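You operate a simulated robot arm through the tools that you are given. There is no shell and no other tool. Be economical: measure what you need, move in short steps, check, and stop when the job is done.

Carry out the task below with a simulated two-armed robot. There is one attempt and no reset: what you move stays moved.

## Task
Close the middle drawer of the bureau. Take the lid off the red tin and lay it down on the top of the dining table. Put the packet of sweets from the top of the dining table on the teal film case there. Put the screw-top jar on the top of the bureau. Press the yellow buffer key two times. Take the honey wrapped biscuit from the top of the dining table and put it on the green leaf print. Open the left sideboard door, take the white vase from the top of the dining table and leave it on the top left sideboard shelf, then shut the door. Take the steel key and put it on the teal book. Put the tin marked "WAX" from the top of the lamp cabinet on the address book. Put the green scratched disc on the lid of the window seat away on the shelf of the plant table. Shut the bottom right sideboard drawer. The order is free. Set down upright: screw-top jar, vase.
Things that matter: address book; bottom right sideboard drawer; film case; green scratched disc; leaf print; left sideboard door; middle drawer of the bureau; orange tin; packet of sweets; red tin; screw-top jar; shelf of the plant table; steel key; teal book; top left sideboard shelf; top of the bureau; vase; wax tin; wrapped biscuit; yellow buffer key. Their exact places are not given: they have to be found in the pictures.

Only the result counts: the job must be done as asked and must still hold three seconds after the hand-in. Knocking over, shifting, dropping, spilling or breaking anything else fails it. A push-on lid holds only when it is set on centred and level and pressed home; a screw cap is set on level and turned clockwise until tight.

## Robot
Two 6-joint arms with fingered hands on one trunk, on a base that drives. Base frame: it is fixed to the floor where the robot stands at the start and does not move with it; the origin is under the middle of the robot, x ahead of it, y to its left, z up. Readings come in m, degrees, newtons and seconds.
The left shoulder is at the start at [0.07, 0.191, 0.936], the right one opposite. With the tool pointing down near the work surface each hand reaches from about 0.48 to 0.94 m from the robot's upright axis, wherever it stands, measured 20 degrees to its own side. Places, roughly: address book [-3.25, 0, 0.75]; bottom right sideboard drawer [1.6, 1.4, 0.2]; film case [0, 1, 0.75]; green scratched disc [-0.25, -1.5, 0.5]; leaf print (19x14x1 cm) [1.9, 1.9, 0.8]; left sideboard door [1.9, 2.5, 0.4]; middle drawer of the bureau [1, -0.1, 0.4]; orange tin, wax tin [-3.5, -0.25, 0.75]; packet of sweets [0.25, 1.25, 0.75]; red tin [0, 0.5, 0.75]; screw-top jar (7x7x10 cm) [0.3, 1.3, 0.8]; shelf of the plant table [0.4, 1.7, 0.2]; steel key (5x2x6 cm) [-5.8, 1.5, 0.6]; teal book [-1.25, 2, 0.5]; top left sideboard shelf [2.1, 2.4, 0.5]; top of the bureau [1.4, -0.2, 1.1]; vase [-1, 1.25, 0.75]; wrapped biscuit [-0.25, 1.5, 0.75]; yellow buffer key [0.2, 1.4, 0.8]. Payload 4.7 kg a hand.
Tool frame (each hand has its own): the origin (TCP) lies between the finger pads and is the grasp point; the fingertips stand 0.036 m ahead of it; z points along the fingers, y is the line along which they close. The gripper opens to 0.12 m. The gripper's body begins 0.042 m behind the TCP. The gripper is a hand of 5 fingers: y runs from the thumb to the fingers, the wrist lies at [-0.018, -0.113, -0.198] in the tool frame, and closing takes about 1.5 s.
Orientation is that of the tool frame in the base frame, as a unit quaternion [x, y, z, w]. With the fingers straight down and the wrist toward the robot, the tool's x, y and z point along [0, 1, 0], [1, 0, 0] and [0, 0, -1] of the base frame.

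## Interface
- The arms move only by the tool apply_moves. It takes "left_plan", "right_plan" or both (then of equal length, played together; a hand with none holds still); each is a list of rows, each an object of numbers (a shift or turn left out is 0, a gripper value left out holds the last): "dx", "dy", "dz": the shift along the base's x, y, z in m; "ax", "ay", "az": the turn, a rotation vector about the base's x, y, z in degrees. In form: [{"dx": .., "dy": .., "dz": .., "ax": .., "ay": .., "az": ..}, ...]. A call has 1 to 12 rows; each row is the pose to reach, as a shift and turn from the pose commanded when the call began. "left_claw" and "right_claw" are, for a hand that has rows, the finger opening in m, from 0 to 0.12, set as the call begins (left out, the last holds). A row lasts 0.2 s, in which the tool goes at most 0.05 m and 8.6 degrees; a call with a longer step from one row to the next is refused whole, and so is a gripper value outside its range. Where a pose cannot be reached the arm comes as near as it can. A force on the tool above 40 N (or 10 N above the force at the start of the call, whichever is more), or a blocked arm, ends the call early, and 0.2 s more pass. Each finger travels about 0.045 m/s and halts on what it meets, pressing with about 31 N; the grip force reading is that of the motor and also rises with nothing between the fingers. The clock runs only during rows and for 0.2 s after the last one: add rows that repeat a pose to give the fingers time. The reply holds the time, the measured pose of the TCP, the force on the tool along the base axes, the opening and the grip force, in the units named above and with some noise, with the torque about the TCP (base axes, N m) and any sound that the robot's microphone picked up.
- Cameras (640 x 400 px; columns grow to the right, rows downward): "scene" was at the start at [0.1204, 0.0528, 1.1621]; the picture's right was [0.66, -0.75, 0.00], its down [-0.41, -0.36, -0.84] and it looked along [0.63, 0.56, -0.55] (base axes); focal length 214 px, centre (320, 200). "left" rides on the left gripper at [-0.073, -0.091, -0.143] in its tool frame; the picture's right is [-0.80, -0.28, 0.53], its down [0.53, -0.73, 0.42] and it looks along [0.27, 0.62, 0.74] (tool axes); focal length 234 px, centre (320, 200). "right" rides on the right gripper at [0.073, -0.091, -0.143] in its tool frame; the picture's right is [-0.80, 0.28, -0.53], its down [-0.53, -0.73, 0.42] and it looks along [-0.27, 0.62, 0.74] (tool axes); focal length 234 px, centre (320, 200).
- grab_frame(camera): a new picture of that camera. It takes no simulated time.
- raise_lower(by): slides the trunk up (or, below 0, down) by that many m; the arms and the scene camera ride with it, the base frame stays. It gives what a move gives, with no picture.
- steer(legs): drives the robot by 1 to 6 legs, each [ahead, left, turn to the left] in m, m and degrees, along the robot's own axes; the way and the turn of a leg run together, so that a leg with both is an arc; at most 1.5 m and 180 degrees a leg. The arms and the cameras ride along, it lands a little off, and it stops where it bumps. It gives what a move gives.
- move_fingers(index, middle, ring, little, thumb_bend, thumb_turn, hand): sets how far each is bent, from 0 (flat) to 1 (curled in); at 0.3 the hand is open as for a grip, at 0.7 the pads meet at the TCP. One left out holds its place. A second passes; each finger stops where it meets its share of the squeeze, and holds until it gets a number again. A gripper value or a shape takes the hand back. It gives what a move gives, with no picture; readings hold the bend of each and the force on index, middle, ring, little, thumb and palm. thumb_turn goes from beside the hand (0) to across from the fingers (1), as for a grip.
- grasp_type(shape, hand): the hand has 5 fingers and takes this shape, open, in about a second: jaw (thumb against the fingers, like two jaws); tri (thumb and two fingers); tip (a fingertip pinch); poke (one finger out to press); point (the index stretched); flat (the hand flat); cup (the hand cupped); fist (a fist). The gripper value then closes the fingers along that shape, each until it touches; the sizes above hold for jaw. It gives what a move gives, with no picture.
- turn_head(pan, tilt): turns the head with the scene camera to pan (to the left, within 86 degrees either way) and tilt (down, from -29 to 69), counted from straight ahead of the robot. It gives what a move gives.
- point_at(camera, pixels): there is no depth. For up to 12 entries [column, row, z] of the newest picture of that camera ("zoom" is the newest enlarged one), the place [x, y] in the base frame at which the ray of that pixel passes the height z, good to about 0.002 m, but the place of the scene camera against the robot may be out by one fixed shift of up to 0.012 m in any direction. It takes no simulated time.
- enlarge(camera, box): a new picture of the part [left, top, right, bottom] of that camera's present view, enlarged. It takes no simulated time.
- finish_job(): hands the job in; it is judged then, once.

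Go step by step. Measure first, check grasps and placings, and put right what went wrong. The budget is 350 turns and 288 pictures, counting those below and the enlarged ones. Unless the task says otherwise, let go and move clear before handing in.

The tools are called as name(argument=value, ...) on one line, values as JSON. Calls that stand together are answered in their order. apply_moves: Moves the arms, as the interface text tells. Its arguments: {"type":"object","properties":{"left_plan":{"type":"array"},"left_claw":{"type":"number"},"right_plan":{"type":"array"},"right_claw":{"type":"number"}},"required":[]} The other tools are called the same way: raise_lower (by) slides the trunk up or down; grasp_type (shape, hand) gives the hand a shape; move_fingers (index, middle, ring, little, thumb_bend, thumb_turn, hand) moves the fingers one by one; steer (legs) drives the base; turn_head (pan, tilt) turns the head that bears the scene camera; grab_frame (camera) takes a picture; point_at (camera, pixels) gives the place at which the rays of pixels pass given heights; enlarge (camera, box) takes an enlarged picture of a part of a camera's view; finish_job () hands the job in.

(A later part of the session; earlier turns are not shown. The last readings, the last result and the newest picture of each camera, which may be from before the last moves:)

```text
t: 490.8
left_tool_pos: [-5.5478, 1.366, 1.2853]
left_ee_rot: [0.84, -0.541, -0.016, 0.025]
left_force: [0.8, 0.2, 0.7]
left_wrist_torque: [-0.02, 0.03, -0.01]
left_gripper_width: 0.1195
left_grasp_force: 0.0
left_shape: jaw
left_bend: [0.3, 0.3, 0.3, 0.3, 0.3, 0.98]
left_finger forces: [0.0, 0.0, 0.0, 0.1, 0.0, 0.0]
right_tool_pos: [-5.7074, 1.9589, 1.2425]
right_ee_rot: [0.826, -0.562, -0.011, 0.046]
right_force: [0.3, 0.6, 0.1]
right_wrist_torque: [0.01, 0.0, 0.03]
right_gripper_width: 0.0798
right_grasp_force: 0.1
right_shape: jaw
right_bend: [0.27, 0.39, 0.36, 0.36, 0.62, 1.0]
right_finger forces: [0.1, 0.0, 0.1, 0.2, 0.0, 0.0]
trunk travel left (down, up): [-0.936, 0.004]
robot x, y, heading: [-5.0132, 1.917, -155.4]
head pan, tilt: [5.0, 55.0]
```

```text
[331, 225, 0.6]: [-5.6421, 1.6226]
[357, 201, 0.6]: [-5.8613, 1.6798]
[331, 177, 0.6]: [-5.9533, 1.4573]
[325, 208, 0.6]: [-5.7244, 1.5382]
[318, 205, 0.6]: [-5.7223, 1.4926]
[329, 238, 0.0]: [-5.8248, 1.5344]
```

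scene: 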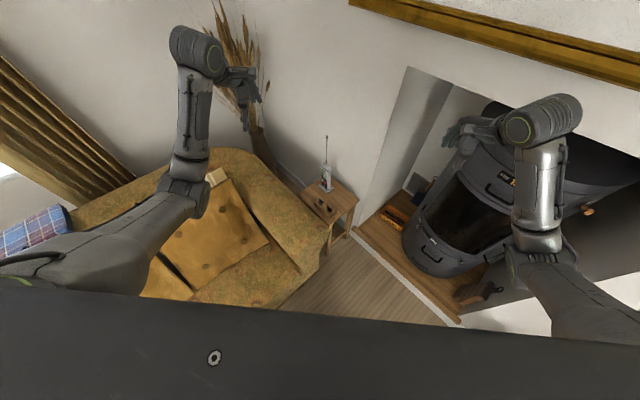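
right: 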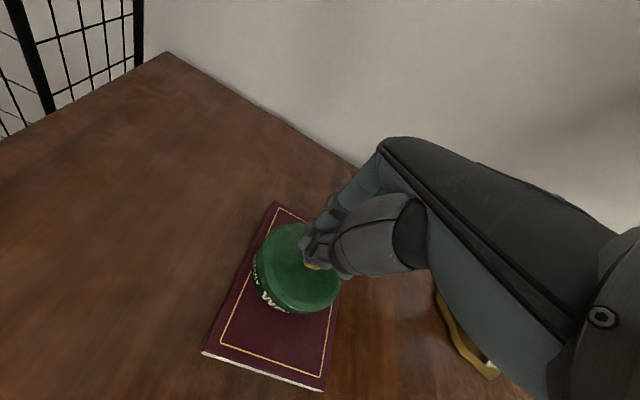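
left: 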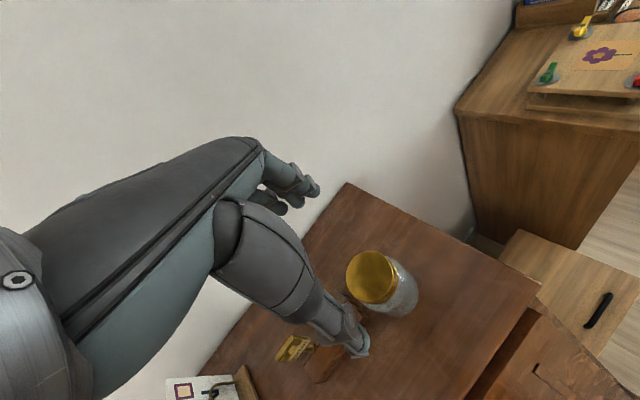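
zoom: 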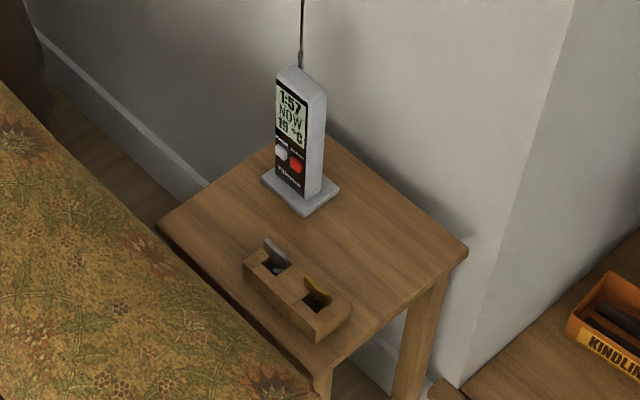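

A small block holds two upright keys: steel (left) and brass (right). I'll raise the right arm clear of the stove, lower the trunk and bring the left hand over the steel key.

apply_moves(right_plan=[{"dz": 0.045}, {"dz": 0.09}, {"dz": 0.135}, {"dz": 0.18}, {"dz": 0.22}])

raise_lower(by=-0.3)

steer(legs=[[0.1, 0, 0]])

apply_moves(left_plan=[{"dx": -0.04, "dy": 0.0}, {"dx": -0.08, "dy": 0.02}, {"dx": -0.11, "dy": 0.05}, {"dx": -0.12, "dy": 0.08}])

grab_frame(camera="left")

```text
t: 492.0
left_tool_pos: [-5.5474, 1.3665, 1.2857]
left_ee_rot: [0.84, -0.541, -0.017, 0.024]
left_force: [0.1, 0.3, -0.7]
left_wrist_torque: [-0.04, -0.01, 0.0]
left_gripper_width: 0.1197
left_grasp_force: 0.1
left_shape: jaw
left_bend: [0.3, 0.3, 0.3, 0.3, 0.3, 0.98]
left_finger forces: [0.0, 0.0, 0.0, 0.0, 0.1, 0.1]
right_tool_pos: [-5.7275, 1.9994, 1.45]
right_ee_rot: [0.829, -0.557, -0.007, 0.057]
right_force: [-0.3, -0.2, 0.1]
right_wrist_torque: [0.02, -0.04, 0.0]
right_gripper_width: 0.0799
right_grasp_force: 0.0
right_shape: jaw
right_bend: [0.27, 0.39, 0.36, 0.36, 0.62, 1.0]
right_finger forces: [0.0, 0.0, 0.1, 0.0, 0.0, 0.0]
right hand out of reach, approached as far as the arm can: row 2, 3, 4, 5
trunk travel left (down, up): [-0.936, 0.004]
robot x, y, heading: [-5.0098, 1.914, -155.3]
head pan, tilt: [5.0, 55.0]
```

```text
t: 495.0
left_tool_pos: [-5.5477, 1.3662, 0.9851]
left_ee_rot: [0.84, -0.541, -0.016, 0.025]
left_force: [-0.4, 0.0, -0.7]
left_wrist_torque: [-0.03, 0.0, -0.02]
left_gripper_width: 0.1198
left_grasp_force: 0.0
left_shape: jaw
left_bend: [0.3, 0.3, 0.3, 0.3, 0.3, 0.98]
left_finger forces: [0.1, 0.0, 0.0, 0.0, 0.0, 0.1]
right_tool_pos: [-5.7288, 2.0003, 1.1485]
right_ee_rot: [0.829, -0.557, -0.007, 0.057]
right_force: [0.0, 0.1, 0.3]
right_wrist_torque: [0.01, -0.02, -0.01]
right_gripper_width: 0.0797
right_grasp_force: 0.0
right_shape: jaw
right_bend: [0.27, 0.39, 0.36, 0.36, 0.62, 1.0]
right_finger forces: [0.1, 0.1, 0.0, 0.1, 0.0, 0.0]
trunk travel left (down, up): [-0.636, 0.304]
robot x, y, heading: [-5.0117, 1.9164, -155.4]
head pan, tilt: [5.0, 55.0]
```

```text
t: 496.1
left_tool_pos: [-5.6361, 1.325, 0.9857]
left_ee_rot: [0.84, -0.541, -0.017, 0.024]
left_force: [-0.3, -0.2, -0.5]
left_wrist_torque: [0.03, -0.02, 0.03]
left_gripper_width: 0.1196
left_grasp_force: 0.0
left_shape: jaw
left_bend: [0.3, 0.3, 0.3, 0.3, 0.3, 0.98]
left_finger forces: [0.0, 0.0, 0.0, 0.0, 0.1, 0.1]
right_tool_pos: [-5.8171, 1.958, 1.1483]
right_ee_rot: [0.829, -0.556, -0.006, 0.057]
right_force: [-0.8, 0.4, -1.1]
right_wrist_torque: [0.01, -0.04, 0.02]
right_gripper_width: 0.0798
right_grasp_force: 0.0
right_shape: jaw
right_bend: [0.27, 0.39, 0.36, 0.36, 0.62, 1.0]
right_finger forces: [0.1, 0.0, 0.0, 0.1, 0.1, 0.0]
trunk travel left (down, up): [-0.636, 0.304]
robot x, y, heading: [-5.0998, 1.8709, -155.2]
head pan, tilt: [5.0, 55.0]
```

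```text
t: 497.1
left_tool_pos: [-5.756, 1.406, 0.9877]
left_ee_rot: [0.841, -0.541, -0.017, 0.025]
left_force: [0.3, -0.1, -0.2]
left_wrist_torque: [-0.01, 0.03, 0.03]
left_gripper_width: 0.1197
left_grasp_force: 0.1
left_shape: jaw
left_bend: [0.3, 0.3, 0.3, 0.3, 0.3, 0.98]
left_finger forces: [0.0, 0.1, 0.0, 0.1, 0.1, 0.0]
right_tool_pos: [-5.8181, 1.9588, 1.1482]
right_ee_rot: [0.829, -0.556, -0.007, 0.058]
right_force: [0.4, 1.0, 0.3]
right_wrist_torque: [0.03, -0.03, 0.02]
right_gripper_width: 0.0797
right_grasp_force: 0.1
right_shape: jaw
right_bend: [0.27, 0.39, 0.36, 0.36, 0.62, 1.0]
right_finger forces: [0.0, 0.0, 0.1, 0.0, 0.1, 0.0]
trunk travel left (down, up): [-0.636, 0.304]
robot x, y, heading: [-5.1025, 1.8726, -155.3]
head pan, tilt: [5.0, 55.0]
```

```text
80 pictures are left
```

left: 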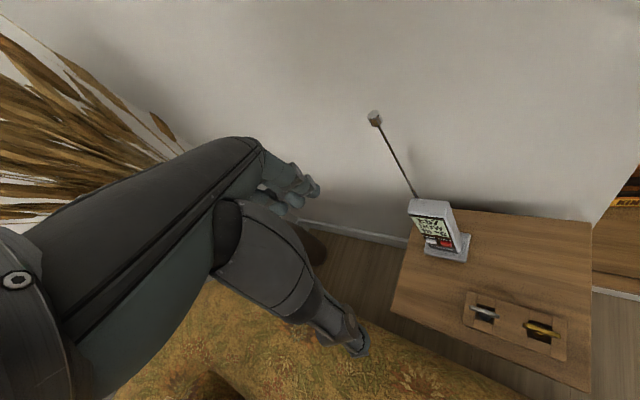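

point_at(camera="left", pixels=[[485, 311, 0.6], [485, 311, 0.57], [485, 311, 0.63], [541, 327, 0.6], [375, 118, 0.85], [470, 306, 0.6], [498, 317, 0.6]])

enlarge(camera="left", box=[440, 270, 600, 370])

```text
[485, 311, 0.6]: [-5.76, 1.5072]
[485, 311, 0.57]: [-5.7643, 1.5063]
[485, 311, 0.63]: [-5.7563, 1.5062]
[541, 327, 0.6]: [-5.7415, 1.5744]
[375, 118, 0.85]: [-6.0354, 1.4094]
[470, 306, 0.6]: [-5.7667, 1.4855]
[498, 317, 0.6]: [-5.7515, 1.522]
```

```text
4.00 times, centred on (520, 320) of left
```

zoom: 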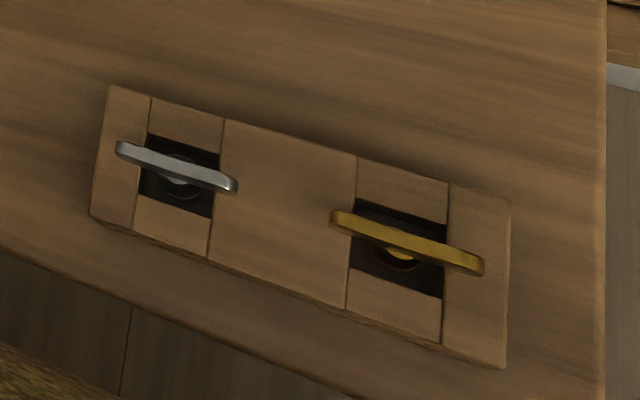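

The steel key has a flat T-bar, long axis ≈67°. To pinch it across I need about -47° of yaw; I'll try this above the key.

grasp_type(hand="left", shape="tri")

apply_moves(left_claw=0.05, left_plan=[{"az": -8, "dy": 0.02}, {"az": -16, "dy": 0.04}, {"az": -24, "dy": 0.06}, {"az": -32, "dy": 0.08}, {"az": -40, "dy": 0.1}, {"az": -47, "dy": 0.1, "dx": -0.003}, {"az": -47, "dy": 0.1, "dx": -0.003, "dz": -0.04}, {"az": -47, "dy": 0.1, "dx": -0.003, "dz": -0.08}, {"az": -47, "dy": 0.1, "dx": -0.003, "dz": -0.12}, {"az": -47, "dy": 0.1, "dx": -0.003, "dz": -0.16}, {"az": -47, "dy": 0.1, "dx": -0.003, "dz": -0.2}])

grab_frame(camera="left")

```text
t: 498.0
left_tool_pos: [-5.7547, 1.4043, 0.9877]
left_ee_rot: [0.841, -0.541, -0.018, 0.024]
left_force: [0.1, -0.2, -0.4]
left_wrist_torque: [0.0, 0.0, 0.0]
left_gripper_width: 0.1199
left_grasp_force: 0.0
left_shape: tri
left_bend: [0.3, 0.3, 0.99, 0.99, 0.3, 0.98]
left_finger forces: [0.0, 0.0, 0.0, 0.1, 0.0, 0.0]
right_tool_pos: [-5.818, 1.959, 1.1482]
right_ee_rot: [0.83, -0.555, -0.007, 0.058]
right_force: [0.2, -1.0, -0.4]
right_wrist_torque: [0.01, -0.02, -0.01]
right_gripper_width: 0.0799
right_grasp_force: 0.2
right_shape: jaw
right_bend: [0.27, 0.39, 0.36, 0.36, 0.62, 1.0]
right_finger forces: [0.1, 0.0, 0.0, 0.0, 0.0, 0.0]
trunk travel left (down, up): [-0.636, 0.304]
robot x, y, heading: [-5.1004, 1.8743, -155.2]
head pan, tilt: [5.0, 55.0]
```

```text
t: 500.4
left_tool_pos: [-5.7588, 1.5042, 0.7874]
left_ee_rot: [-0.555, 0.831, 0.025, -0.016]
left_force: [0.4, 0.3, -0.8]
left_wrist_torque: [0.02, -0.03, 0.01]
left_gripper_width: 0.0505
left_grasp_force: 0.0
left_shape: tri
left_bend: [0.74, 0.48, 0.99, 0.99, 0.72, 1.0]
left_finger forces: [0.0, 0.0, 0.0, 0.1, 0.1, 0.0]
right_tool_pos: [-5.8181, 1.9576, 1.1484]
right_ee_rot: [0.83, -0.555, -0.007, 0.056]
right_force: [0.6, -1.0, 0.3]
right_wrist_torque: [0.02, -0.01, 0.0]
right_gripper_width: 0.0797
right_grasp_force: 0.1
right_shape: jaw
right_bend: [0.27, 0.39, 0.36, 0.36, 0.62, 1.0]
right_finger forces: [0.0, 0.1, 0.0, 0.0, 0.0, 0.0]
trunk travel left (down, up): [-0.636, 0.304]
robot x, y, heading: [-5.0989, 1.8715, -155.3]
head pan, tilt: [5.0, 55.0]
```

```text
78 pictures are left
```

left: 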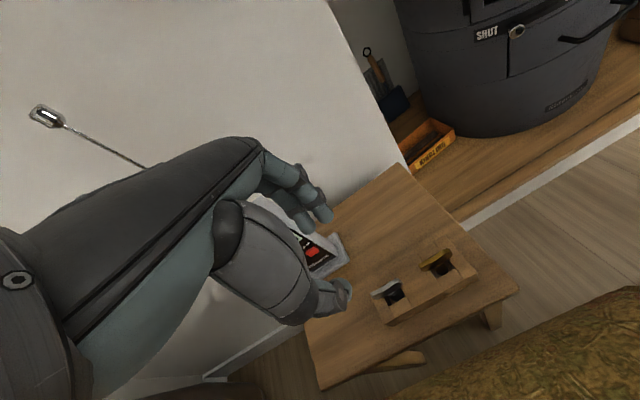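

point_at(camera="left", pixels=[[386, 292, 0.63], [386, 292, 0.6], [386, 292, 0.57], [386, 292, 0.54], [322, 262, 0.75], [438, 264, 0.57]])

enlarge(camera="left", box=[340, 230, 480, 340])

```text
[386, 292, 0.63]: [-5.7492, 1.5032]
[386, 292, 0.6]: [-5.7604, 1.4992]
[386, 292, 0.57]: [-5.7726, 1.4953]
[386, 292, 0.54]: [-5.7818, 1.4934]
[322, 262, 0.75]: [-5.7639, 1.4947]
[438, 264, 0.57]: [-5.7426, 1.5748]
```

```text
3.64 times, centred on (410, 285) of left
```

zoom: 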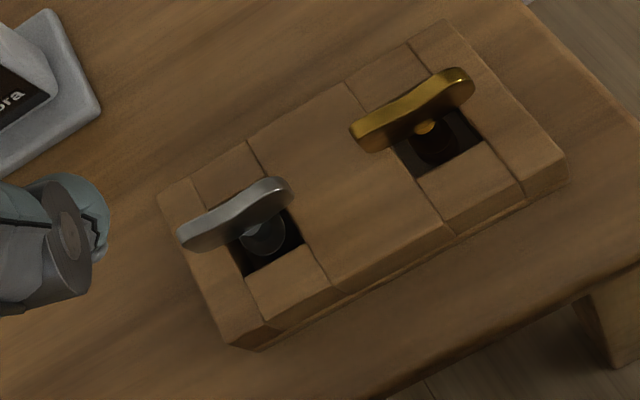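

The steel wing is at (-5.760,1.503), z≈0.60, right under the hand. Descending to pinch it.

apply_moves(left_plan=[{"dz": -0.04}, {"dz": -0.08}, {"dz": -0.12}, {"dz": -0.145}, {"dz": -0.158}])

enlarge(camera="left", box=[250, 180, 430, 320])

```text
t: 501.6
left_tool_pos: [-5.7585, 1.5045, 0.6282]
left_ee_rot: [-0.555, 0.831, 0.026, -0.017]
left_force: [0.9, -1.1, 7.7]
left_wrist_torque: [-0.16, -0.26, 0.0]
left_gripper_width: 0.0512
left_grasp_force: 0.0
left_shape: tri
left_bend: [0.74, 0.48, 0.99, 0.99, 0.73, 1.0]
left_finger forces: [0.0, 0.0, 0.1, 0.0, 8.2, 0.0]
right_tool_pos: [-5.815, 1.96, 1.1489]
right_ee_rot: [0.829, -0.556, -0.007, 0.057]
right_force: [0.0, -0.2, 0.5]
right_wrist_torque: [-0.05, 0.01, 0.03]
right_gripper_width: 0.0797
right_grasp_force: 0.0
right_shape: jaw
right_bend: [0.27, 0.39, 0.36, 0.36, 0.62, 1.0]
right_finger forces: [0.0, 0.1, 0.1, 0.0, 0.0, 0.0]
trunk travel left (down, up): [-0.636, 0.304]
robot x, y, heading: [-5.1018, 1.8709, -155.4]
head pan, tilt: [5.0, 55.0]
```

```text
2.86 times, centred on (340, 250) of left
```

zoom: 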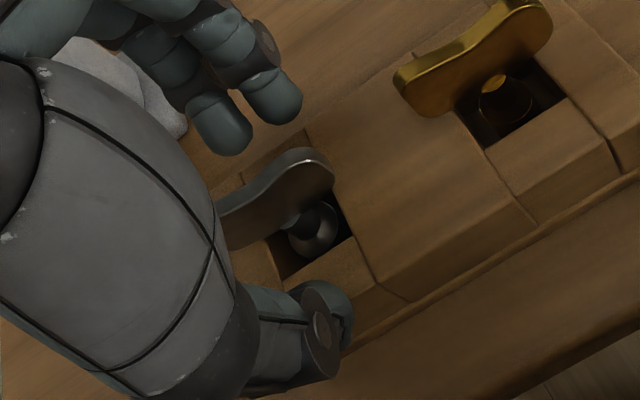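

The wing is between thumb and fingers; the thumb just touches the block. Up 4 mm, close, then lift.

apply_moves(left_claw=0, left_plan=[{"dz": 0.005}, {"dz": 0.005}, {"dz": 0.005}, {"dz": 0.005}, {"dz": 0.005}, {"dz": 0.005}, {"dz": 0.02}, {"dz": 0.05}, {"dz": 0.09}, {"dz": 0.13}, {"dz": 0.17}, {"dz": 0.21}])

grab_frame(camera="left")

```text
t: 504.2
left_tool_pos: [-5.7593, 1.5053, 0.8387]
left_ee_rot: [-0.555, 0.831, 0.025, -0.014]
left_force: [-0.5, 0.0, -0.2]
left_wrist_torque: [0.05, 0.03, -0.01]
left_gripper_width: 0.0152
left_grasp_force: 30.9
left_shape: tri
left_bend: [0.7, 0.73, 1.0, 1.0, 0.78, 1.0]
left_finger forces: [13.0, 6.2, 0.0, 0.1, 20.4, 0.0]
right_tool_pos: [-5.8173, 1.9592, 1.1479]
right_ee_rot: [0.83, -0.555, -0.006, 0.057]
right_force: [0.8, -0.2, -0.1]
right_wrist_torque: [-0.02, 0.04, -0.06]
right_gripper_width: 0.0802
right_grasp_force: 0.1
right_shape: jaw
right_bend: [0.27, 0.39, 0.36, 0.36, 0.62, 1.0]
right_finger forces: [0.1, 0.0, 0.0, 0.0, 0.0, 0.0]
trunk travel left (down, up): [-0.636, 0.304]
robot x, y, heading: [-5.1002, 1.8734, -155.3]
head pan, tilt: [5.0, 55.0]
```

```text
75 pictures are left
```

left: 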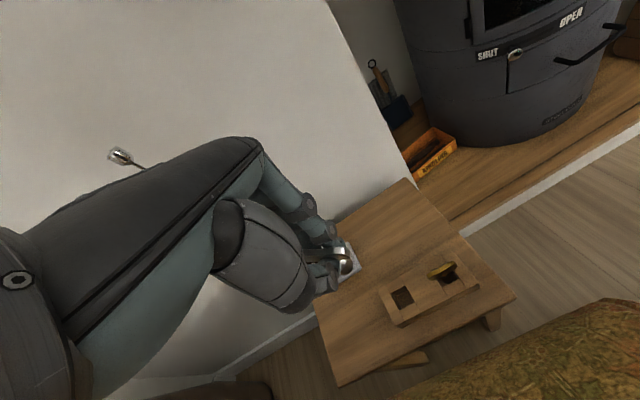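

The steel key is out and held. I'll raise the trunk, turn round to the east, and look for the way to the teal book.

raise_lower(by=0.3)

steer(legs=[[-0.1, 0, 0], [0, 0, 120], [0, 0, 18.5]])

turn_head(pan=5, tilt=35)

grab_frame(camera="scene")

```text
t: 505.5
left_tool_pos: [-5.7595, 1.5041, 0.9395]
left_ee_rot: [-0.556, 0.831, 0.025, -0.014]
left_force: [0.1, -0.7, -1.0]
left_wrist_torque: [0.01, -0.01, 0.01]
left_gripper_width: 0.0154
left_grasp_force: 30.9
left_shape: tri
left_bend: [0.7, 0.73, 1.0, 1.0, 0.78, 1.0]
left_finger forces: [13.0, 6.2, 0.1, 0.1, 20.4, 0.0]
right_tool_pos: [-5.8149, 1.9593, 1.2423]
right_ee_rot: [0.829, -0.557, 0.0, 0.048]
right_force: [4.6, 1.1, -8.8]
right_wrist_torque: [-0.6, 0.09, -0.28]
right_gripper_width: 0.0799
right_grasp_force: 0.0
right_shape: jaw
right_bend: [0.27, 0.38, 0.36, 0.36, 0.62, 1.0]
right_finger forces: [0.0, 0.1, 0.1, 0.0, 0.0, 10.6]
trunk travel left (down, up): [-0.737, 0.203]
robot x, y, heading: [-5.1011, 1.8727, -155.4]
head pan, tilt: [5.0, 55.0]
stopped: the force on the tool passed its limit (the readings are from after the stop); the commanded pose is now the measured one
```

```text
t: 512.7
left_tool_pos: [-4.2719, 1.7682, 0.939]
left_ee_rot: [0.972, 0.234, 0.007, 0.029]
left_force: [-0.1, -0.5, 0.1]
left_wrist_torque: [-0.02, 0.0, -0.03]
left_gripper_width: 0.0152
left_grasp_force: 31.5
left_shape: tri
left_bend: [0.7, 0.73, 1.0, 1.0, 0.78, 1.0]
left_finger forces: [12.9, 6.4, 0.0, 0.1, 20.0, 0.0]
right_tool_pos: [-4.523, 1.3862, 1.2439]
right_ee_rot: [0.808, 0.587, 0.046, 0.017]
right_force: [0.2, -0.3, -0.1]
right_wrist_torque: [0.03, 0.03, 0.0]
right_gripper_width: 0.0799
right_grasp_force: 0.3
right_shape: jaw
right_bend: [0.27, 0.38, 0.36, 0.36, 0.62, 1.0]
right_finger forces: [0.1, 0.0, 0.0, 0.0, 0.0, 0.1]
trunk travel left (down, up): [-0.737, 0.203]
robot x, y, heading: [-5.0134, 1.916, -15.7]
head pan, tilt: [5.0, 55.0]
```

```text
t: 513.5
left_tool_pos: [-4.2698, 1.7683, 0.94]
left_ee_rot: [0.972, 0.234, 0.007, 0.029]
left_force: [-0.4, -0.9, -0.3]
left_wrist_torque: [0.01, -0.03, 0.01]
left_gripper_width: 0.0151
left_grasp_force: 31.0
left_shape: tri
left_bend: [0.7, 0.73, 1.0, 1.0, 0.78, 1.0]
left_finger forces: [12.9, 6.4, 0.0, 0.0, 20.1, 0.1]
right_tool_pos: [-4.5227, 1.3869, 1.2436]
right_ee_rot: [0.808, 0.587, 0.047, 0.018]
right_force: [0.3, 0.1, -0.9]
right_wrist_torque: [0.03, 0.03, 0.03]
right_gripper_width: 0.0799
right_grasp_force: 0.1
right_shape: jaw
right_bend: [0.27, 0.38, 0.36, 0.36, 0.62, 1.0]
right_finger forces: [0.0, 0.0, 0.0, 0.1, 0.1, 0.1]
trunk travel left (down, up): [-0.737, 0.203]
robot x, y, heading: [-5.0086, 1.914, -15.6]
head pan, tilt: [5.0, 35.0]
```

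```text
74 pictures are left
```

scene: 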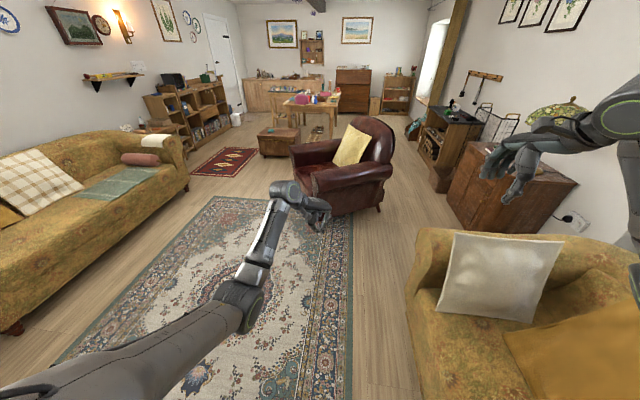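

A clear lane leads over the rug, left of the red armchair, to the brown chest at (278,140). Enlarging it for the teal book.

enlarge(camera="scene", box=[230, 90, 330, 170])

point_at(camera="scene", pixels=[[298, 188, 0.0], [340, 216, 0.0], [300, 150, 0.0], [262, 157, 0.0], [188, 190, 0.0], [280, 130, 0.45]])

```text
5.00 times, centred on (280, 130) of scene
```

zoom: 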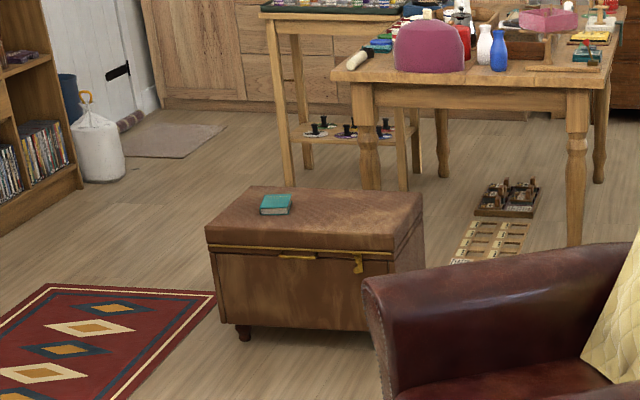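

```text
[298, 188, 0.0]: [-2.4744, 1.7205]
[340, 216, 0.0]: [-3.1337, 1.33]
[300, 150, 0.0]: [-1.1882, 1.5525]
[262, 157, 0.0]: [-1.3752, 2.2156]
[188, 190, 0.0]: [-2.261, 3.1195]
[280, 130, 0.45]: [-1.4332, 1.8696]
```

The teal book lies on the chest at about (-1.4,2.0). Driving there over the rug.

steer(legs=[[0.75, 0, 0], [0.9, 1.12, 0], [1.0, 0.03, 0]])

turn_head(pan=5, tilt=50)

grab_frame(camera="scene")

grab_frame(camera="left")

```text
t: 529.1
left_tool_pos: [-1.4255, 2.144, 0.94]
left_ee_rot: [0.973, 0.231, 0.006, 0.03]
left_force: [0.0, 0.3, 0.0]
left_wrist_torque: [-0.02, 0.03, 0.0]
left_gripper_width: 0.0152
left_grasp_force: 31.6
left_shape: tri
left_bend: [0.7, 0.73, 1.0, 1.0, 0.78, 1.0]
left_finger forces: [12.9, 6.3, 0.0, 0.1, 20.1, 0.0]
right_tool_pos: [-1.6786, 1.7647, 1.2449]
right_ee_rot: [0.81, 0.584, 0.048, 0.017]
right_force: [0.1, -0.5, 0.9]
right_wrist_torque: [0.03, 0.0, 0.03]
right_gripper_width: 0.0804
right_grasp_force: 0.0
right_shape: jaw
right_bend: [0.27, 0.38, 0.36, 0.36, 0.62, 1.0]
right_finger forces: [0.0, 0.0, 0.0, 0.0, 0.0, 0.0]
trunk travel left (down, up): [-0.737, 0.203]
robot x, y, heading: [-2.1627, 2.2994, -16.2]
head pan, tilt: [5.0, 35.0]
```

```text
t: 529.8
left_tool_pos: [-1.4261, 2.1429, 0.9395]
left_ee_rot: [0.973, 0.231, 0.006, 0.029]
left_force: [0.2, -0.6, -0.3]
left_wrist_torque: [-0.07, 0.02, 0.01]
left_gripper_width: 0.0152
left_grasp_force: 31.0
left_shape: tri
left_bend: [0.7, 0.73, 1.0, 1.0, 0.78, 1.0]
left_finger forces: [12.9, 6.4, 0.0, 0.0, 20.1, 0.1]
right_tool_pos: [-1.679, 1.7648, 1.243]
right_ee_rot: [0.81, 0.584, 0.047, 0.018]
right_force: [-0.4, 0.2, 0.2]
right_wrist_torque: [0.0, -0.01, 0.0]
right_gripper_width: 0.0798
right_grasp_force: 0.1
right_shape: jaw
right_bend: [0.27, 0.38, 0.36, 0.36, 0.62, 1.0]
right_finger forces: [0.0, 0.1, 0.0, 0.1, 0.1, 0.0]
trunk travel left (down, up): [-0.737, 0.203]
robot x, y, heading: [-2.165, 2.2947, -16.3]
head pan, tilt: [5.0, 50.0]
```

```text
72 pictures are left
```

scene: 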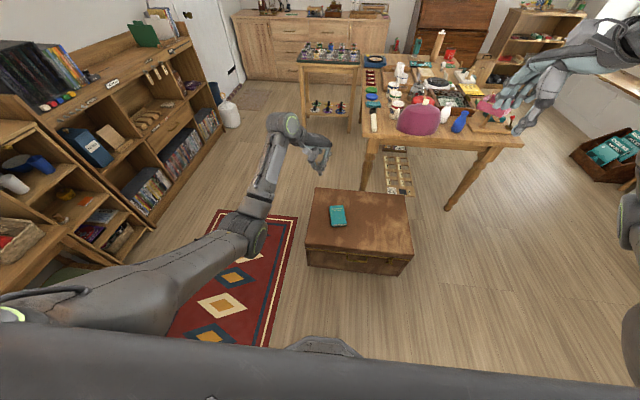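

```text
71 pictures are left
```

left: 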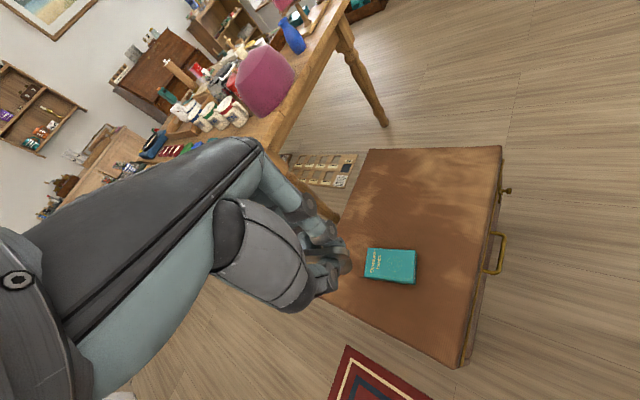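

point_at(camera="left", pixels=[[390, 265, 0.5], [390, 265, 0.45], [390, 265, 0.4]])

point_at(camera="scene", pixels=[[338, 215, 0.5], [338, 215, 0.45], [338, 215, 0.4]])

enlarge(camera="left", box=[270, 210, 430, 310])

```text
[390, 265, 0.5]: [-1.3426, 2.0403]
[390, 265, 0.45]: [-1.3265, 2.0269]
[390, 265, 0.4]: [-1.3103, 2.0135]
```

```text
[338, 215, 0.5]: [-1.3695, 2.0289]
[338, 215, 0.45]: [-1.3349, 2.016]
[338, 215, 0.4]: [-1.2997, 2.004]
```

```text
4.00 times, centred on (350, 260) of left
```

zoom: 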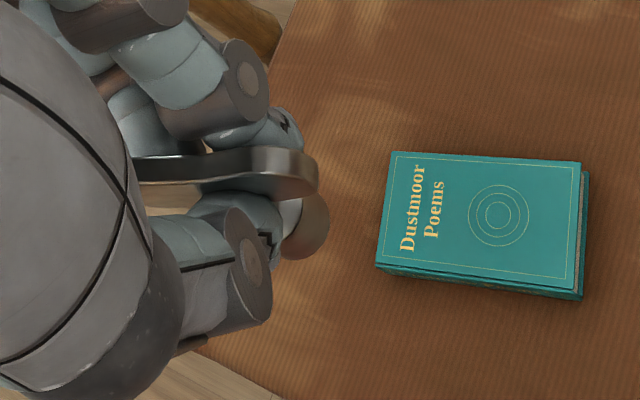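

point_at(camera="left", pixels=[[368, 248, 0.44], [417, 251, 0.44], [415, 284, 0.44], [364, 276, 0.44]])

```text
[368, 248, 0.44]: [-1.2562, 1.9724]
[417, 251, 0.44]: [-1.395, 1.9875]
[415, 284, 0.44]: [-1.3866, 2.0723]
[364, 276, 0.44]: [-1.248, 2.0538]
```

Book centre (-1.321,2.022), long side along x. I'll turn the hand back in line, lower the trunk, and pitch the hand so the key lies down gently on the book.

apply_moves(left_plan=[{"az": 8.2}, {"az": 16.4}, {"az": 24.6}, {"az": 32.8}, {"az": 41}, {"az": 49}, {"az": 57}])

raise_lower(by=-0.35)

apply_moves(left_plan=[{"ax": -0.8, "ay": -7.5, "dx": 0.02, "dy": -0.02, "dz": 0.01}, {"ax": -1.6, "ay": -15, "dx": 0.04, "dy": -0.04, "dz": 0.02}, {"ax": -2.4, "ay": -22.4, "dx": 0.06, "dy": -0.06, "dz": 0.02}, {"ax": -3.1, "ay": -29.9, "dx": 0.08, "dy": -0.08, "dz": 0.02}, {"ax": -3.9, "ay": -37.3, "dx": 0.09, "dy": -0.1, "dz": 0.01}, {"ax": -4.7, "ay": -44.8, "dx": 0.1, "dy": -0.122, "dz": 0.0}])

grab_frame(camera="left")

```text
t: 531.4
left_tool_pos: [-1.4255, 2.1441, 0.9392]
left_ee_rot: [0.743, 0.669, 0.02, 0.023]
left_force: [0.4, -0.6, 0.0]
left_wrist_torque: [0.0, 0.01, -0.01]
left_gripper_width: 0.0155
left_grasp_force: 31.1
left_shape: tri
left_bend: [0.7, 0.73, 1.0, 1.0, 0.78, 1.0]
left_finger forces: [12.9, 6.3, 0.0, 0.1, 20.1, 0.0]
right_tool_pos: [-1.68, 1.7651, 1.2435]
right_ee_rot: [0.81, 0.584, 0.046, 0.018]
right_force: [0.1, 0.1, -0.1]
right_wrist_torque: [0.03, -0.02, -0.02]
right_gripper_width: 0.0802
right_grasp_force: 0.0
right_shape: jaw
right_bend: [0.27, 0.38, 0.36, 0.36, 0.62, 1.0]
right_finger forces: [0.0, 0.0, 0.1, 0.0, 0.0, 0.1]
trunk travel left (down, up): [-0.737, 0.203]
robot x, y, heading: [-2.1662, 2.2979, -16.2]
head pan, tilt: [5.0, 50.0]
```

```text
t: 534.9
left_tool_pos: [-1.4259, 2.1454, 0.5892]
left_ee_rot: [0.745, 0.667, 0.019, 0.023]
left_force: [-0.4, 0.3, -1.2]
left_wrist_torque: [0.01, 0.01, -0.02]
left_gripper_width: 0.0152
left_grasp_force: 32.0
left_shape: tri
left_bend: [0.7, 0.73, 1.0, 1.0, 0.78, 1.0]
left_finger forces: [12.9, 6.5, 0.0, 0.0, 20.2, 0.0]
right_tool_pos: [-1.68, 1.7648, 0.8926]
right_ee_rot: [0.81, 0.584, 0.047, 0.017]
right_force: [-0.1, 0.0, 0.8]
right_wrist_torque: [0.0, 0.02, -0.03]
right_gripper_width: 0.0799
right_grasp_force: 0.1
right_shape: jaw
right_bend: [0.27, 0.38, 0.36, 0.36, 0.62, 1.0]
right_finger forces: [0.0, 0.1, 0.0, 0.0, 0.1, 0.1]
trunk travel left (down, up): [-0.387, 0.553]
robot x, y, heading: [-2.1659, 2.2957, -16.0]
head pan, tilt: [5.0, 50.0]
```

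```text
t: 536.5
left_tool_pos: [-1.3046, 2.0502, 0.5881]
left_ee_rot: [0.672, 0.612, 0.292, 0.296]
left_force: [-0.2, 0.8, 0.0]
left_wrist_torque: [-0.01, -0.01, -0.03]
left_gripper_width: 0.0151
left_grasp_force: 30.8
left_shape: tri
left_bend: [0.7, 0.73, 1.0, 1.0, 0.78, 1.0]
left_finger forces: [12.9, 6.5, 0.0, 0.1, 20.3, 0.1]
right_tool_pos: [-1.6799, 1.7648, 0.8932]
right_ee_rot: [0.81, 0.584, 0.046, 0.018]
right_force: [-0.5, -0.3, 0.5]
right_wrist_torque: [-0.04, -0.01, 0.02]
right_gripper_width: 0.0801
right_grasp_force: 0.0
right_shape: jaw
right_bend: [0.27, 0.38, 0.36, 0.36, 0.62, 1.0]
right_finger forces: [0.1, 0.1, 0.0, 0.0, 0.0, 0.0]
trunk travel left (down, up): [-0.387, 0.553]
robot x, y, heading: [-2.1665, 2.2959, -16.1]
head pan, tilt: [5.0, 50.0]
stopped in row 6 (left hand): the arm was blocked; the commanded pose is now the measured one
```

```text
69 pictures are left
```

left: 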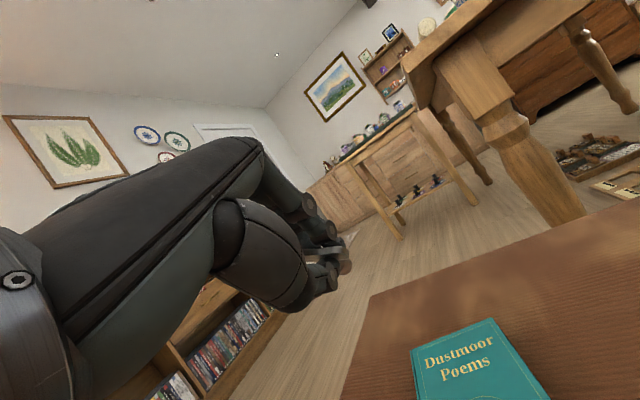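

Pitched about 45°. I'll position with the base and lower with the trunk.

steer(legs=[[-0.012, -0.034, 0]])

raise_lower(by=-0.08)

turn_head(pan=5, tilt=60)

enlarge(camera="scene", box=[220, 60, 420, 220])

```text
t: 537.3
left_tool_pos: [-1.3265, 2.0207, 0.5871]
left_ee_rot: [0.673, 0.612, 0.292, 0.296]
left_force: [0.2, 0.0, -0.3]
left_wrist_torque: [0.01, -0.01, 0.01]
left_gripper_width: 0.0151
left_grasp_force: 31.0
left_shape: tri
left_bend: [0.7, 0.73, 1.0, 1.0, 0.78, 1.0]
left_finger forces: [12.7, 6.6, 0.1, 0.0, 20.3, 0.0]
right_tool_pos: [-1.7018, 1.7358, 0.8949]
right_ee_rot: [0.81, 0.584, 0.047, 0.018]
right_force: [0.0, -1.0, -0.3]
right_wrist_torque: [0.0, -0.04, 0.0]
right_gripper_width: 0.0803
right_grasp_force: 0.1
right_shape: jaw
right_bend: [0.27, 0.38, 0.36, 0.36, 0.62, 1.0]
right_finger forces: [0.0, 0.0, 0.0, 0.0, 0.0, 0.0]
trunk travel left (down, up): [-0.387, 0.553]
robot x, y, heading: [-2.1842, 2.2691, -16.2]
head pan, tilt: [5.0, 50.0]
```

```text
t: 538.5
left_tool_pos: [-1.325, 2.0222, 0.5072]
left_ee_rot: [0.673, 0.612, 0.292, 0.297]
left_force: [0.1, -0.5, 0.5]
left_wrist_torque: [0.01, -0.01, -0.03]
left_gripper_width: 0.0155
left_grasp_force: 31.6
left_shape: tri
left_bend: [0.7, 0.73, 1.0, 1.0, 0.78, 1.0]
left_finger forces: [12.9, 6.3, 0.0, 0.0, 20.2, 0.0]
right_tool_pos: [-1.7, 1.7354, 0.8133]
right_ee_rot: [0.811, 0.583, 0.047, 0.017]
right_force: [-0.6, 0.0, 1.2]
right_wrist_torque: [-0.02, -0.06, 0.01]
right_gripper_width: 0.0799
right_grasp_force: 0.0
right_shape: jaw
right_bend: [0.27, 0.38, 0.36, 0.36, 0.62, 1.0]
right_finger forces: [0.0, 0.1, 0.0, 0.0, 0.0, 0.1]
trunk travel left (down, up): [-0.307, 0.633]
robot x, y, heading: [-2.1877, 2.2688, -16.2]
head pan, tilt: [5.0, 50.0]
```

```text
t: 539.2
left_tool_pos: [-1.325, 2.0216, 0.5073]
left_ee_rot: [0.673, 0.611, 0.292, 0.297]
left_force: [-0.8, -1.2, -0.1]
left_wrist_torque: [-0.01, 0.03, 0.01]
left_gripper_width: 0.0154
left_grasp_force: 31.2
left_shape: tri
left_bend: [0.7, 0.73, 1.0, 1.0, 0.78, 1.0]
left_finger forces: [12.7, 6.4, 0.0, 0.0, 20.2, 0.0]
right_tool_pos: [-1.6999, 1.7349, 0.8136]
right_ee_rot: [0.81, 0.584, 0.047, 0.018]
right_force: [0.0, -0.2, 0.3]
right_wrist_torque: [0.0, 0.02, 0.02]
right_gripper_width: 0.0802
right_grasp_force: 0.0
right_shape: jaw
right_bend: [0.27, 0.38, 0.36, 0.36, 0.62, 1.0]
right_finger forces: [0.1, 0.1, 0.1, 0.1, 0.0, 0.0]
trunk travel left (down, up): [-0.307, 0.633]
robot x, y, heading: [-2.1844, 2.2653, -16.1]
head pan, tilt: [5.0, 60.0]
```

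```text
2.50 times, centred on (320, 140) of scene
```

zoom: 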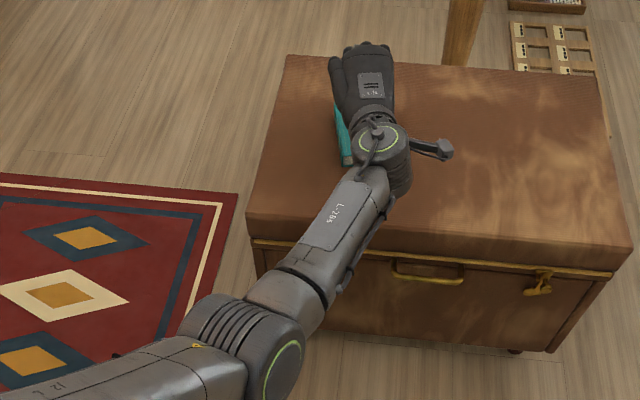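

The hand hides the book, as expected. Lowering the last bit carefully.

apply_moves(left_plan=[{"dz": -0.006}, {"dz": -0.012}, {"dz": -0.018}, {"dz": -0.024}, {"dz": -0.03}])

grab_frame(camera="left")

```text
t: 540.4
left_tool_pos: [-1.3266, 2.0207, 0.4755]
left_ee_rot: [0.672, 0.612, 0.292, 0.297]
left_force: [0.2, 0.0, 0.6]
left_wrist_torque: [-0.01, 0.04, 0.0]
left_gripper_width: 0.0154
left_grasp_force: 30.8
left_shape: tri
left_bend: [0.7, 0.73, 1.0, 1.0, 0.78, 1.0]
left_finger forces: [13.0, 6.5, 0.0, 0.0, 20.4, 0.0]
right_tool_pos: [-1.7003, 1.7366, 0.8135]
right_ee_rot: [0.811, 0.583, 0.047, 0.017]
right_force: [-0.7, -1.1, -0.2]
right_wrist_torque: [-0.03, 0.0, -0.02]
right_gripper_width: 0.0802
right_grasp_force: 0.0
right_shape: jaw
right_bend: [0.27, 0.38, 0.36, 0.36, 0.62, 1.0]
right_finger forces: [0.1, 0.0, 0.0, 0.0, 0.0, 0.0]
trunk travel left (down, up): [-0.307, 0.633]
robot x, y, heading: [-2.1825, 2.2681, -15.9]
head pan, tilt: [5.0, 60.0]
```

```text
67 pictures are left
```

left: 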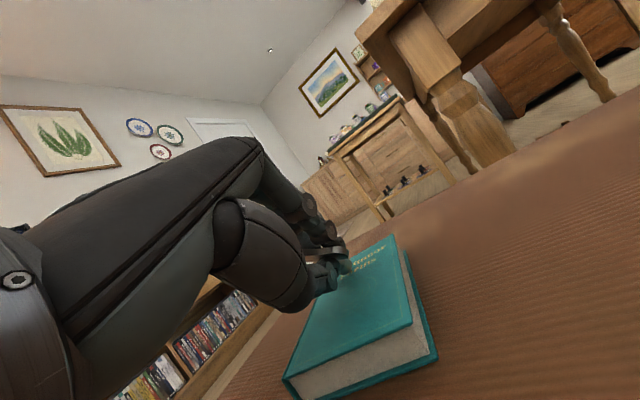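

apply_moves(left_plan=[{"dz": -0.004}, {"dz": -0.008}, {"dz": -0.012}, {"dz": -0.016}, {"dz": -0.02}])

enlarge(camera="left", box=[260, 190, 440, 350])

```text
t: 541.6
left_tool_pos: [-1.3267, 2.0208, 0.4626]
left_ee_rot: [0.672, 0.61, 0.293, 0.3]
left_force: [-2.1, -0.3, 20.0]
left_wrist_torque: [-0.14, -0.64, -0.02]
left_gripper_width: 0.0148
left_grasp_force: 31.2
left_shape: tri
left_bend: [0.7, 0.74, 1.0, 1.0, 0.77, 1.0]
left_finger forces: [27.8, 13.4, 0.0, 0.1, 35.3, 0.0]
right_tool_pos: [-1.7018, 1.7361, 0.8149]
right_ee_rot: [0.81, 0.584, 0.047, 0.019]
right_force: [0.6, 0.4, 0.5]
right_wrist_torque: [-0.02, 0.04, -0.02]
right_gripper_width: 0.08
right_grasp_force: 0.0
right_shape: jaw
right_bend: [0.27, 0.38, 0.36, 0.36, 0.62, 1.0]
right_finger forces: [0.0, 0.0, 0.1, 0.0, 0.1, 0.0]
trunk travel left (down, up): [-0.307, 0.633]
robot x, y, heading: [-2.1835, 2.2668, -16.0]
head pan, tilt: [5.0, 60.0]
```

```text
2.50 times, centred on (350, 270) of left
```

zoom: 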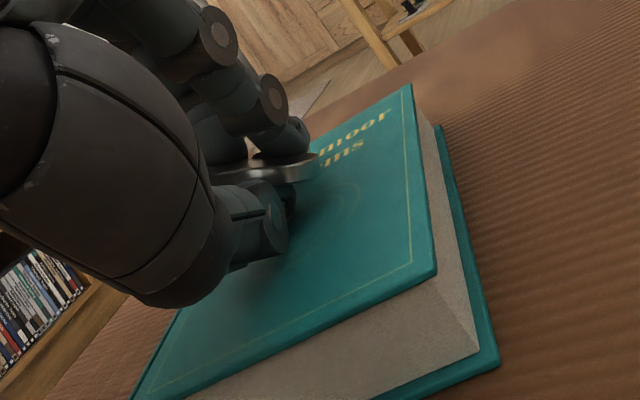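

The key rests on the book's middle. Opening, then withdrawing up and back.

apply_moves(left_claw=0.05, left_plan=[{"dz": 0.004}, {"dz": 0.006}, {"dz": 0.008}, {"dz": 0.01}, {"dz": 0.01}, {"dz": 0.03, "dx": -0.01}, {"dz": 0.06, "dx": -0.02}, {"dz": 0.1, "dx": -0.03}, {"dz": 0.14, "dx": -0.04}])

raise_lower(by=0.25)

enlarge(camera="scene", box=[240, 100, 440, 260])

```text
t: 543.8
left_tool_pos: [-1.3282, 2.0721, 0.6097]
left_ee_rot: [0.656, 0.614, 0.333, 0.286]
left_force: [0.3, -0.3, 0.0]
left_wrist_torque: [0.03, -0.03, -0.01]
left_gripper_width: 0.0499
left_grasp_force: 0.0
left_shape: tri
left_bend: [0.74, 0.48, 0.99, 0.99, 0.72, 1.0]
left_finger forces: [0.0, 0.0, 0.1, 0.0, 0.0, 0.0]
right_tool_pos: [-1.6997, 1.7354, 0.8127]
right_ee_rot: [0.81, 0.584, 0.046, 0.017]
right_force: [-0.2, 0.3, -0.1]
right_wrist_torque: [0.02, 0.0, -0.06]
right_gripper_width: 0.0801
right_grasp_force: 0.0
right_shape: jaw
right_bend: [0.27, 0.38, 0.36, 0.36, 0.62, 1.0]
right_finger forces: [0.1, 0.0, 0.0, 0.0, 0.1, 0.0]
trunk travel left (down, up): [-0.307, 0.633]
robot x, y, heading: [-2.1859, 2.2652, -15.9]
head pan, tilt: [5.0, 60.0]
stopped in row 9 (left hand): the arm was blocked; the commanded pose is now the measured one
```

```text
t: 546.4
left_tool_pos: [-1.3283, 2.0712, 0.8582]
left_ee_rot: [0.656, 0.614, 0.332, 0.286]
left_force: [-0.6, 0.0, -0.7]
left_wrist_torque: [-0.01, 0.02, 0.0]
left_gripper_width: 0.05
left_grasp_force: 0.0
left_shape: tri
left_bend: [0.74, 0.48, 0.99, 0.99, 0.72, 1.0]
left_finger forces: [0.1, 0.1, 0.1, 0.0, 0.0, 0.0]
right_tool_pos: [-1.701, 1.737, 1.0627]
right_ee_rot: [0.811, 0.583, 0.047, 0.017]
right_force: [0.0, -0.3, -0.4]
right_wrist_torque: [0.01, -0.04, 0.02]
right_gripper_width: 0.0805
right_grasp_force: 0.0
right_shape: jaw
right_bend: [0.27, 0.38, 0.36, 0.36, 0.62, 1.0]
right_finger forces: [0.0, 0.1, 0.0, 0.0, 0.0, 0.0]
trunk travel left (down, up): [-0.557, 0.383]
robot x, y, heading: [-2.1872, 2.2674, -16.0]
head pan, tilt: [5.0, 60.0]
```

```text
2.50 times, centred on (340, 180) of scene
```

zoom: 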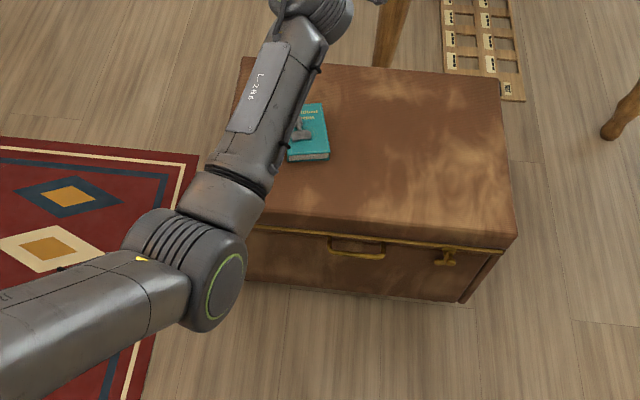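

The steel key lies on the teal book. Next the vase and the biscuit. I'll check distances to the chest and table from this view.

point_at(camera="zoom", pixels=[[245, 282, 0.0], [462, 302, 0.0], [515, 245, 0.42], [240, 60, 0.42], [500, 75, 0.42], [610, 135, 0.0]])

raise_lower(by=0.38)

turn_head(pan=-15, tilt=40)

grab_frame(camera="scene")

```text
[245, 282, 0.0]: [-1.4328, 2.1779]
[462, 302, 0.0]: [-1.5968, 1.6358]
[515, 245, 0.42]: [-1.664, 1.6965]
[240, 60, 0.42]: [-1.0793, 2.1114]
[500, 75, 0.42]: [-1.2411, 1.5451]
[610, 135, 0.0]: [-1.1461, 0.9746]
```

```text
t: 550.0
left_tool_pos: [-1.3286, 2.0723, 1.2397]
left_ee_rot: [0.655, 0.614, 0.334, 0.287]
left_force: [-0.4, 0.1, 0.1]
left_wrist_torque: [0.04, -0.01, -0.02]
left_gripper_width: 0.05
left_grasp_force: 0.1
left_shape: tri
left_bend: [0.74, 0.48, 0.99, 0.99, 0.72, 1.0]
left_finger forces: [0.0, 0.1, 0.1, 0.0, 0.0, 0.0]
right_tool_pos: [-1.6992, 1.7351, 1.4432]
right_ee_rot: [0.81, 0.584, 0.047, 0.017]
right_force: [0.1, -1.0, -0.8]
right_wrist_torque: [0.0, 0.02, -0.01]
right_gripper_width: 0.08
right_grasp_force: 0.1
right_shape: jaw
right_bend: [0.27, 0.38, 0.36, 0.36, 0.62, 1.0]
right_finger forces: [0.0, 0.0, 0.0, 0.0, 0.0, 0.0]
trunk travel left (down, up): [-0.937, 0.003]
robot x, y, heading: [-2.1837, 2.2652, -16.2]
head pan, tilt: [5.0, 60.0]
```

```text
t: 550.9
left_tool_pos: [-1.3287, 2.071, 1.2405]
left_ee_rot: [0.656, 0.614, 0.333, 0.287]
left_force: [0.0, 0.6, -0.5]
left_wrist_torque: [-0.02, 0.05, 0.01]
left_gripper_width: 0.0501
left_grasp_force: 0.0
left_shape: tri
left_bend: [0.74, 0.48, 0.99, 0.99, 0.72, 1.0]
left_finger forces: [0.0, 0.0, 0.0, 0.0, 0.1, 0.0]
right_tool_pos: [-1.7006, 1.7361, 1.4439]
right_ee_rot: [0.811, 0.583, 0.047, 0.018]
right_force: [0.1, 0.9, -1.0]
right_wrist_torque: [-0.02, -0.01, 0.01]
right_gripper_width: 0.0799
right_grasp_force: 0.2
right_shape: jaw
right_bend: [0.27, 0.38, 0.36, 0.36, 0.62, 1.0]
right_finger forces: [0.0, 0.1, 0.1, 0.0, 0.0, 0.0]
trunk travel left (down, up): [-0.937, 0.003]
robot x, y, heading: [-2.1884, 2.2696, -16.2]
head pan, tilt: [-15.0, 40.0]
```

```text
64 pictures are left
```

scene: 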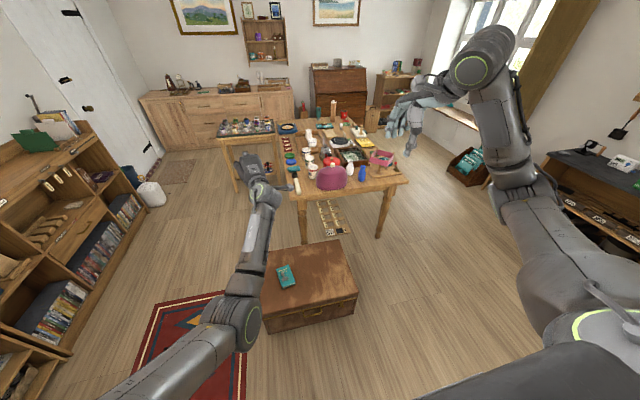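

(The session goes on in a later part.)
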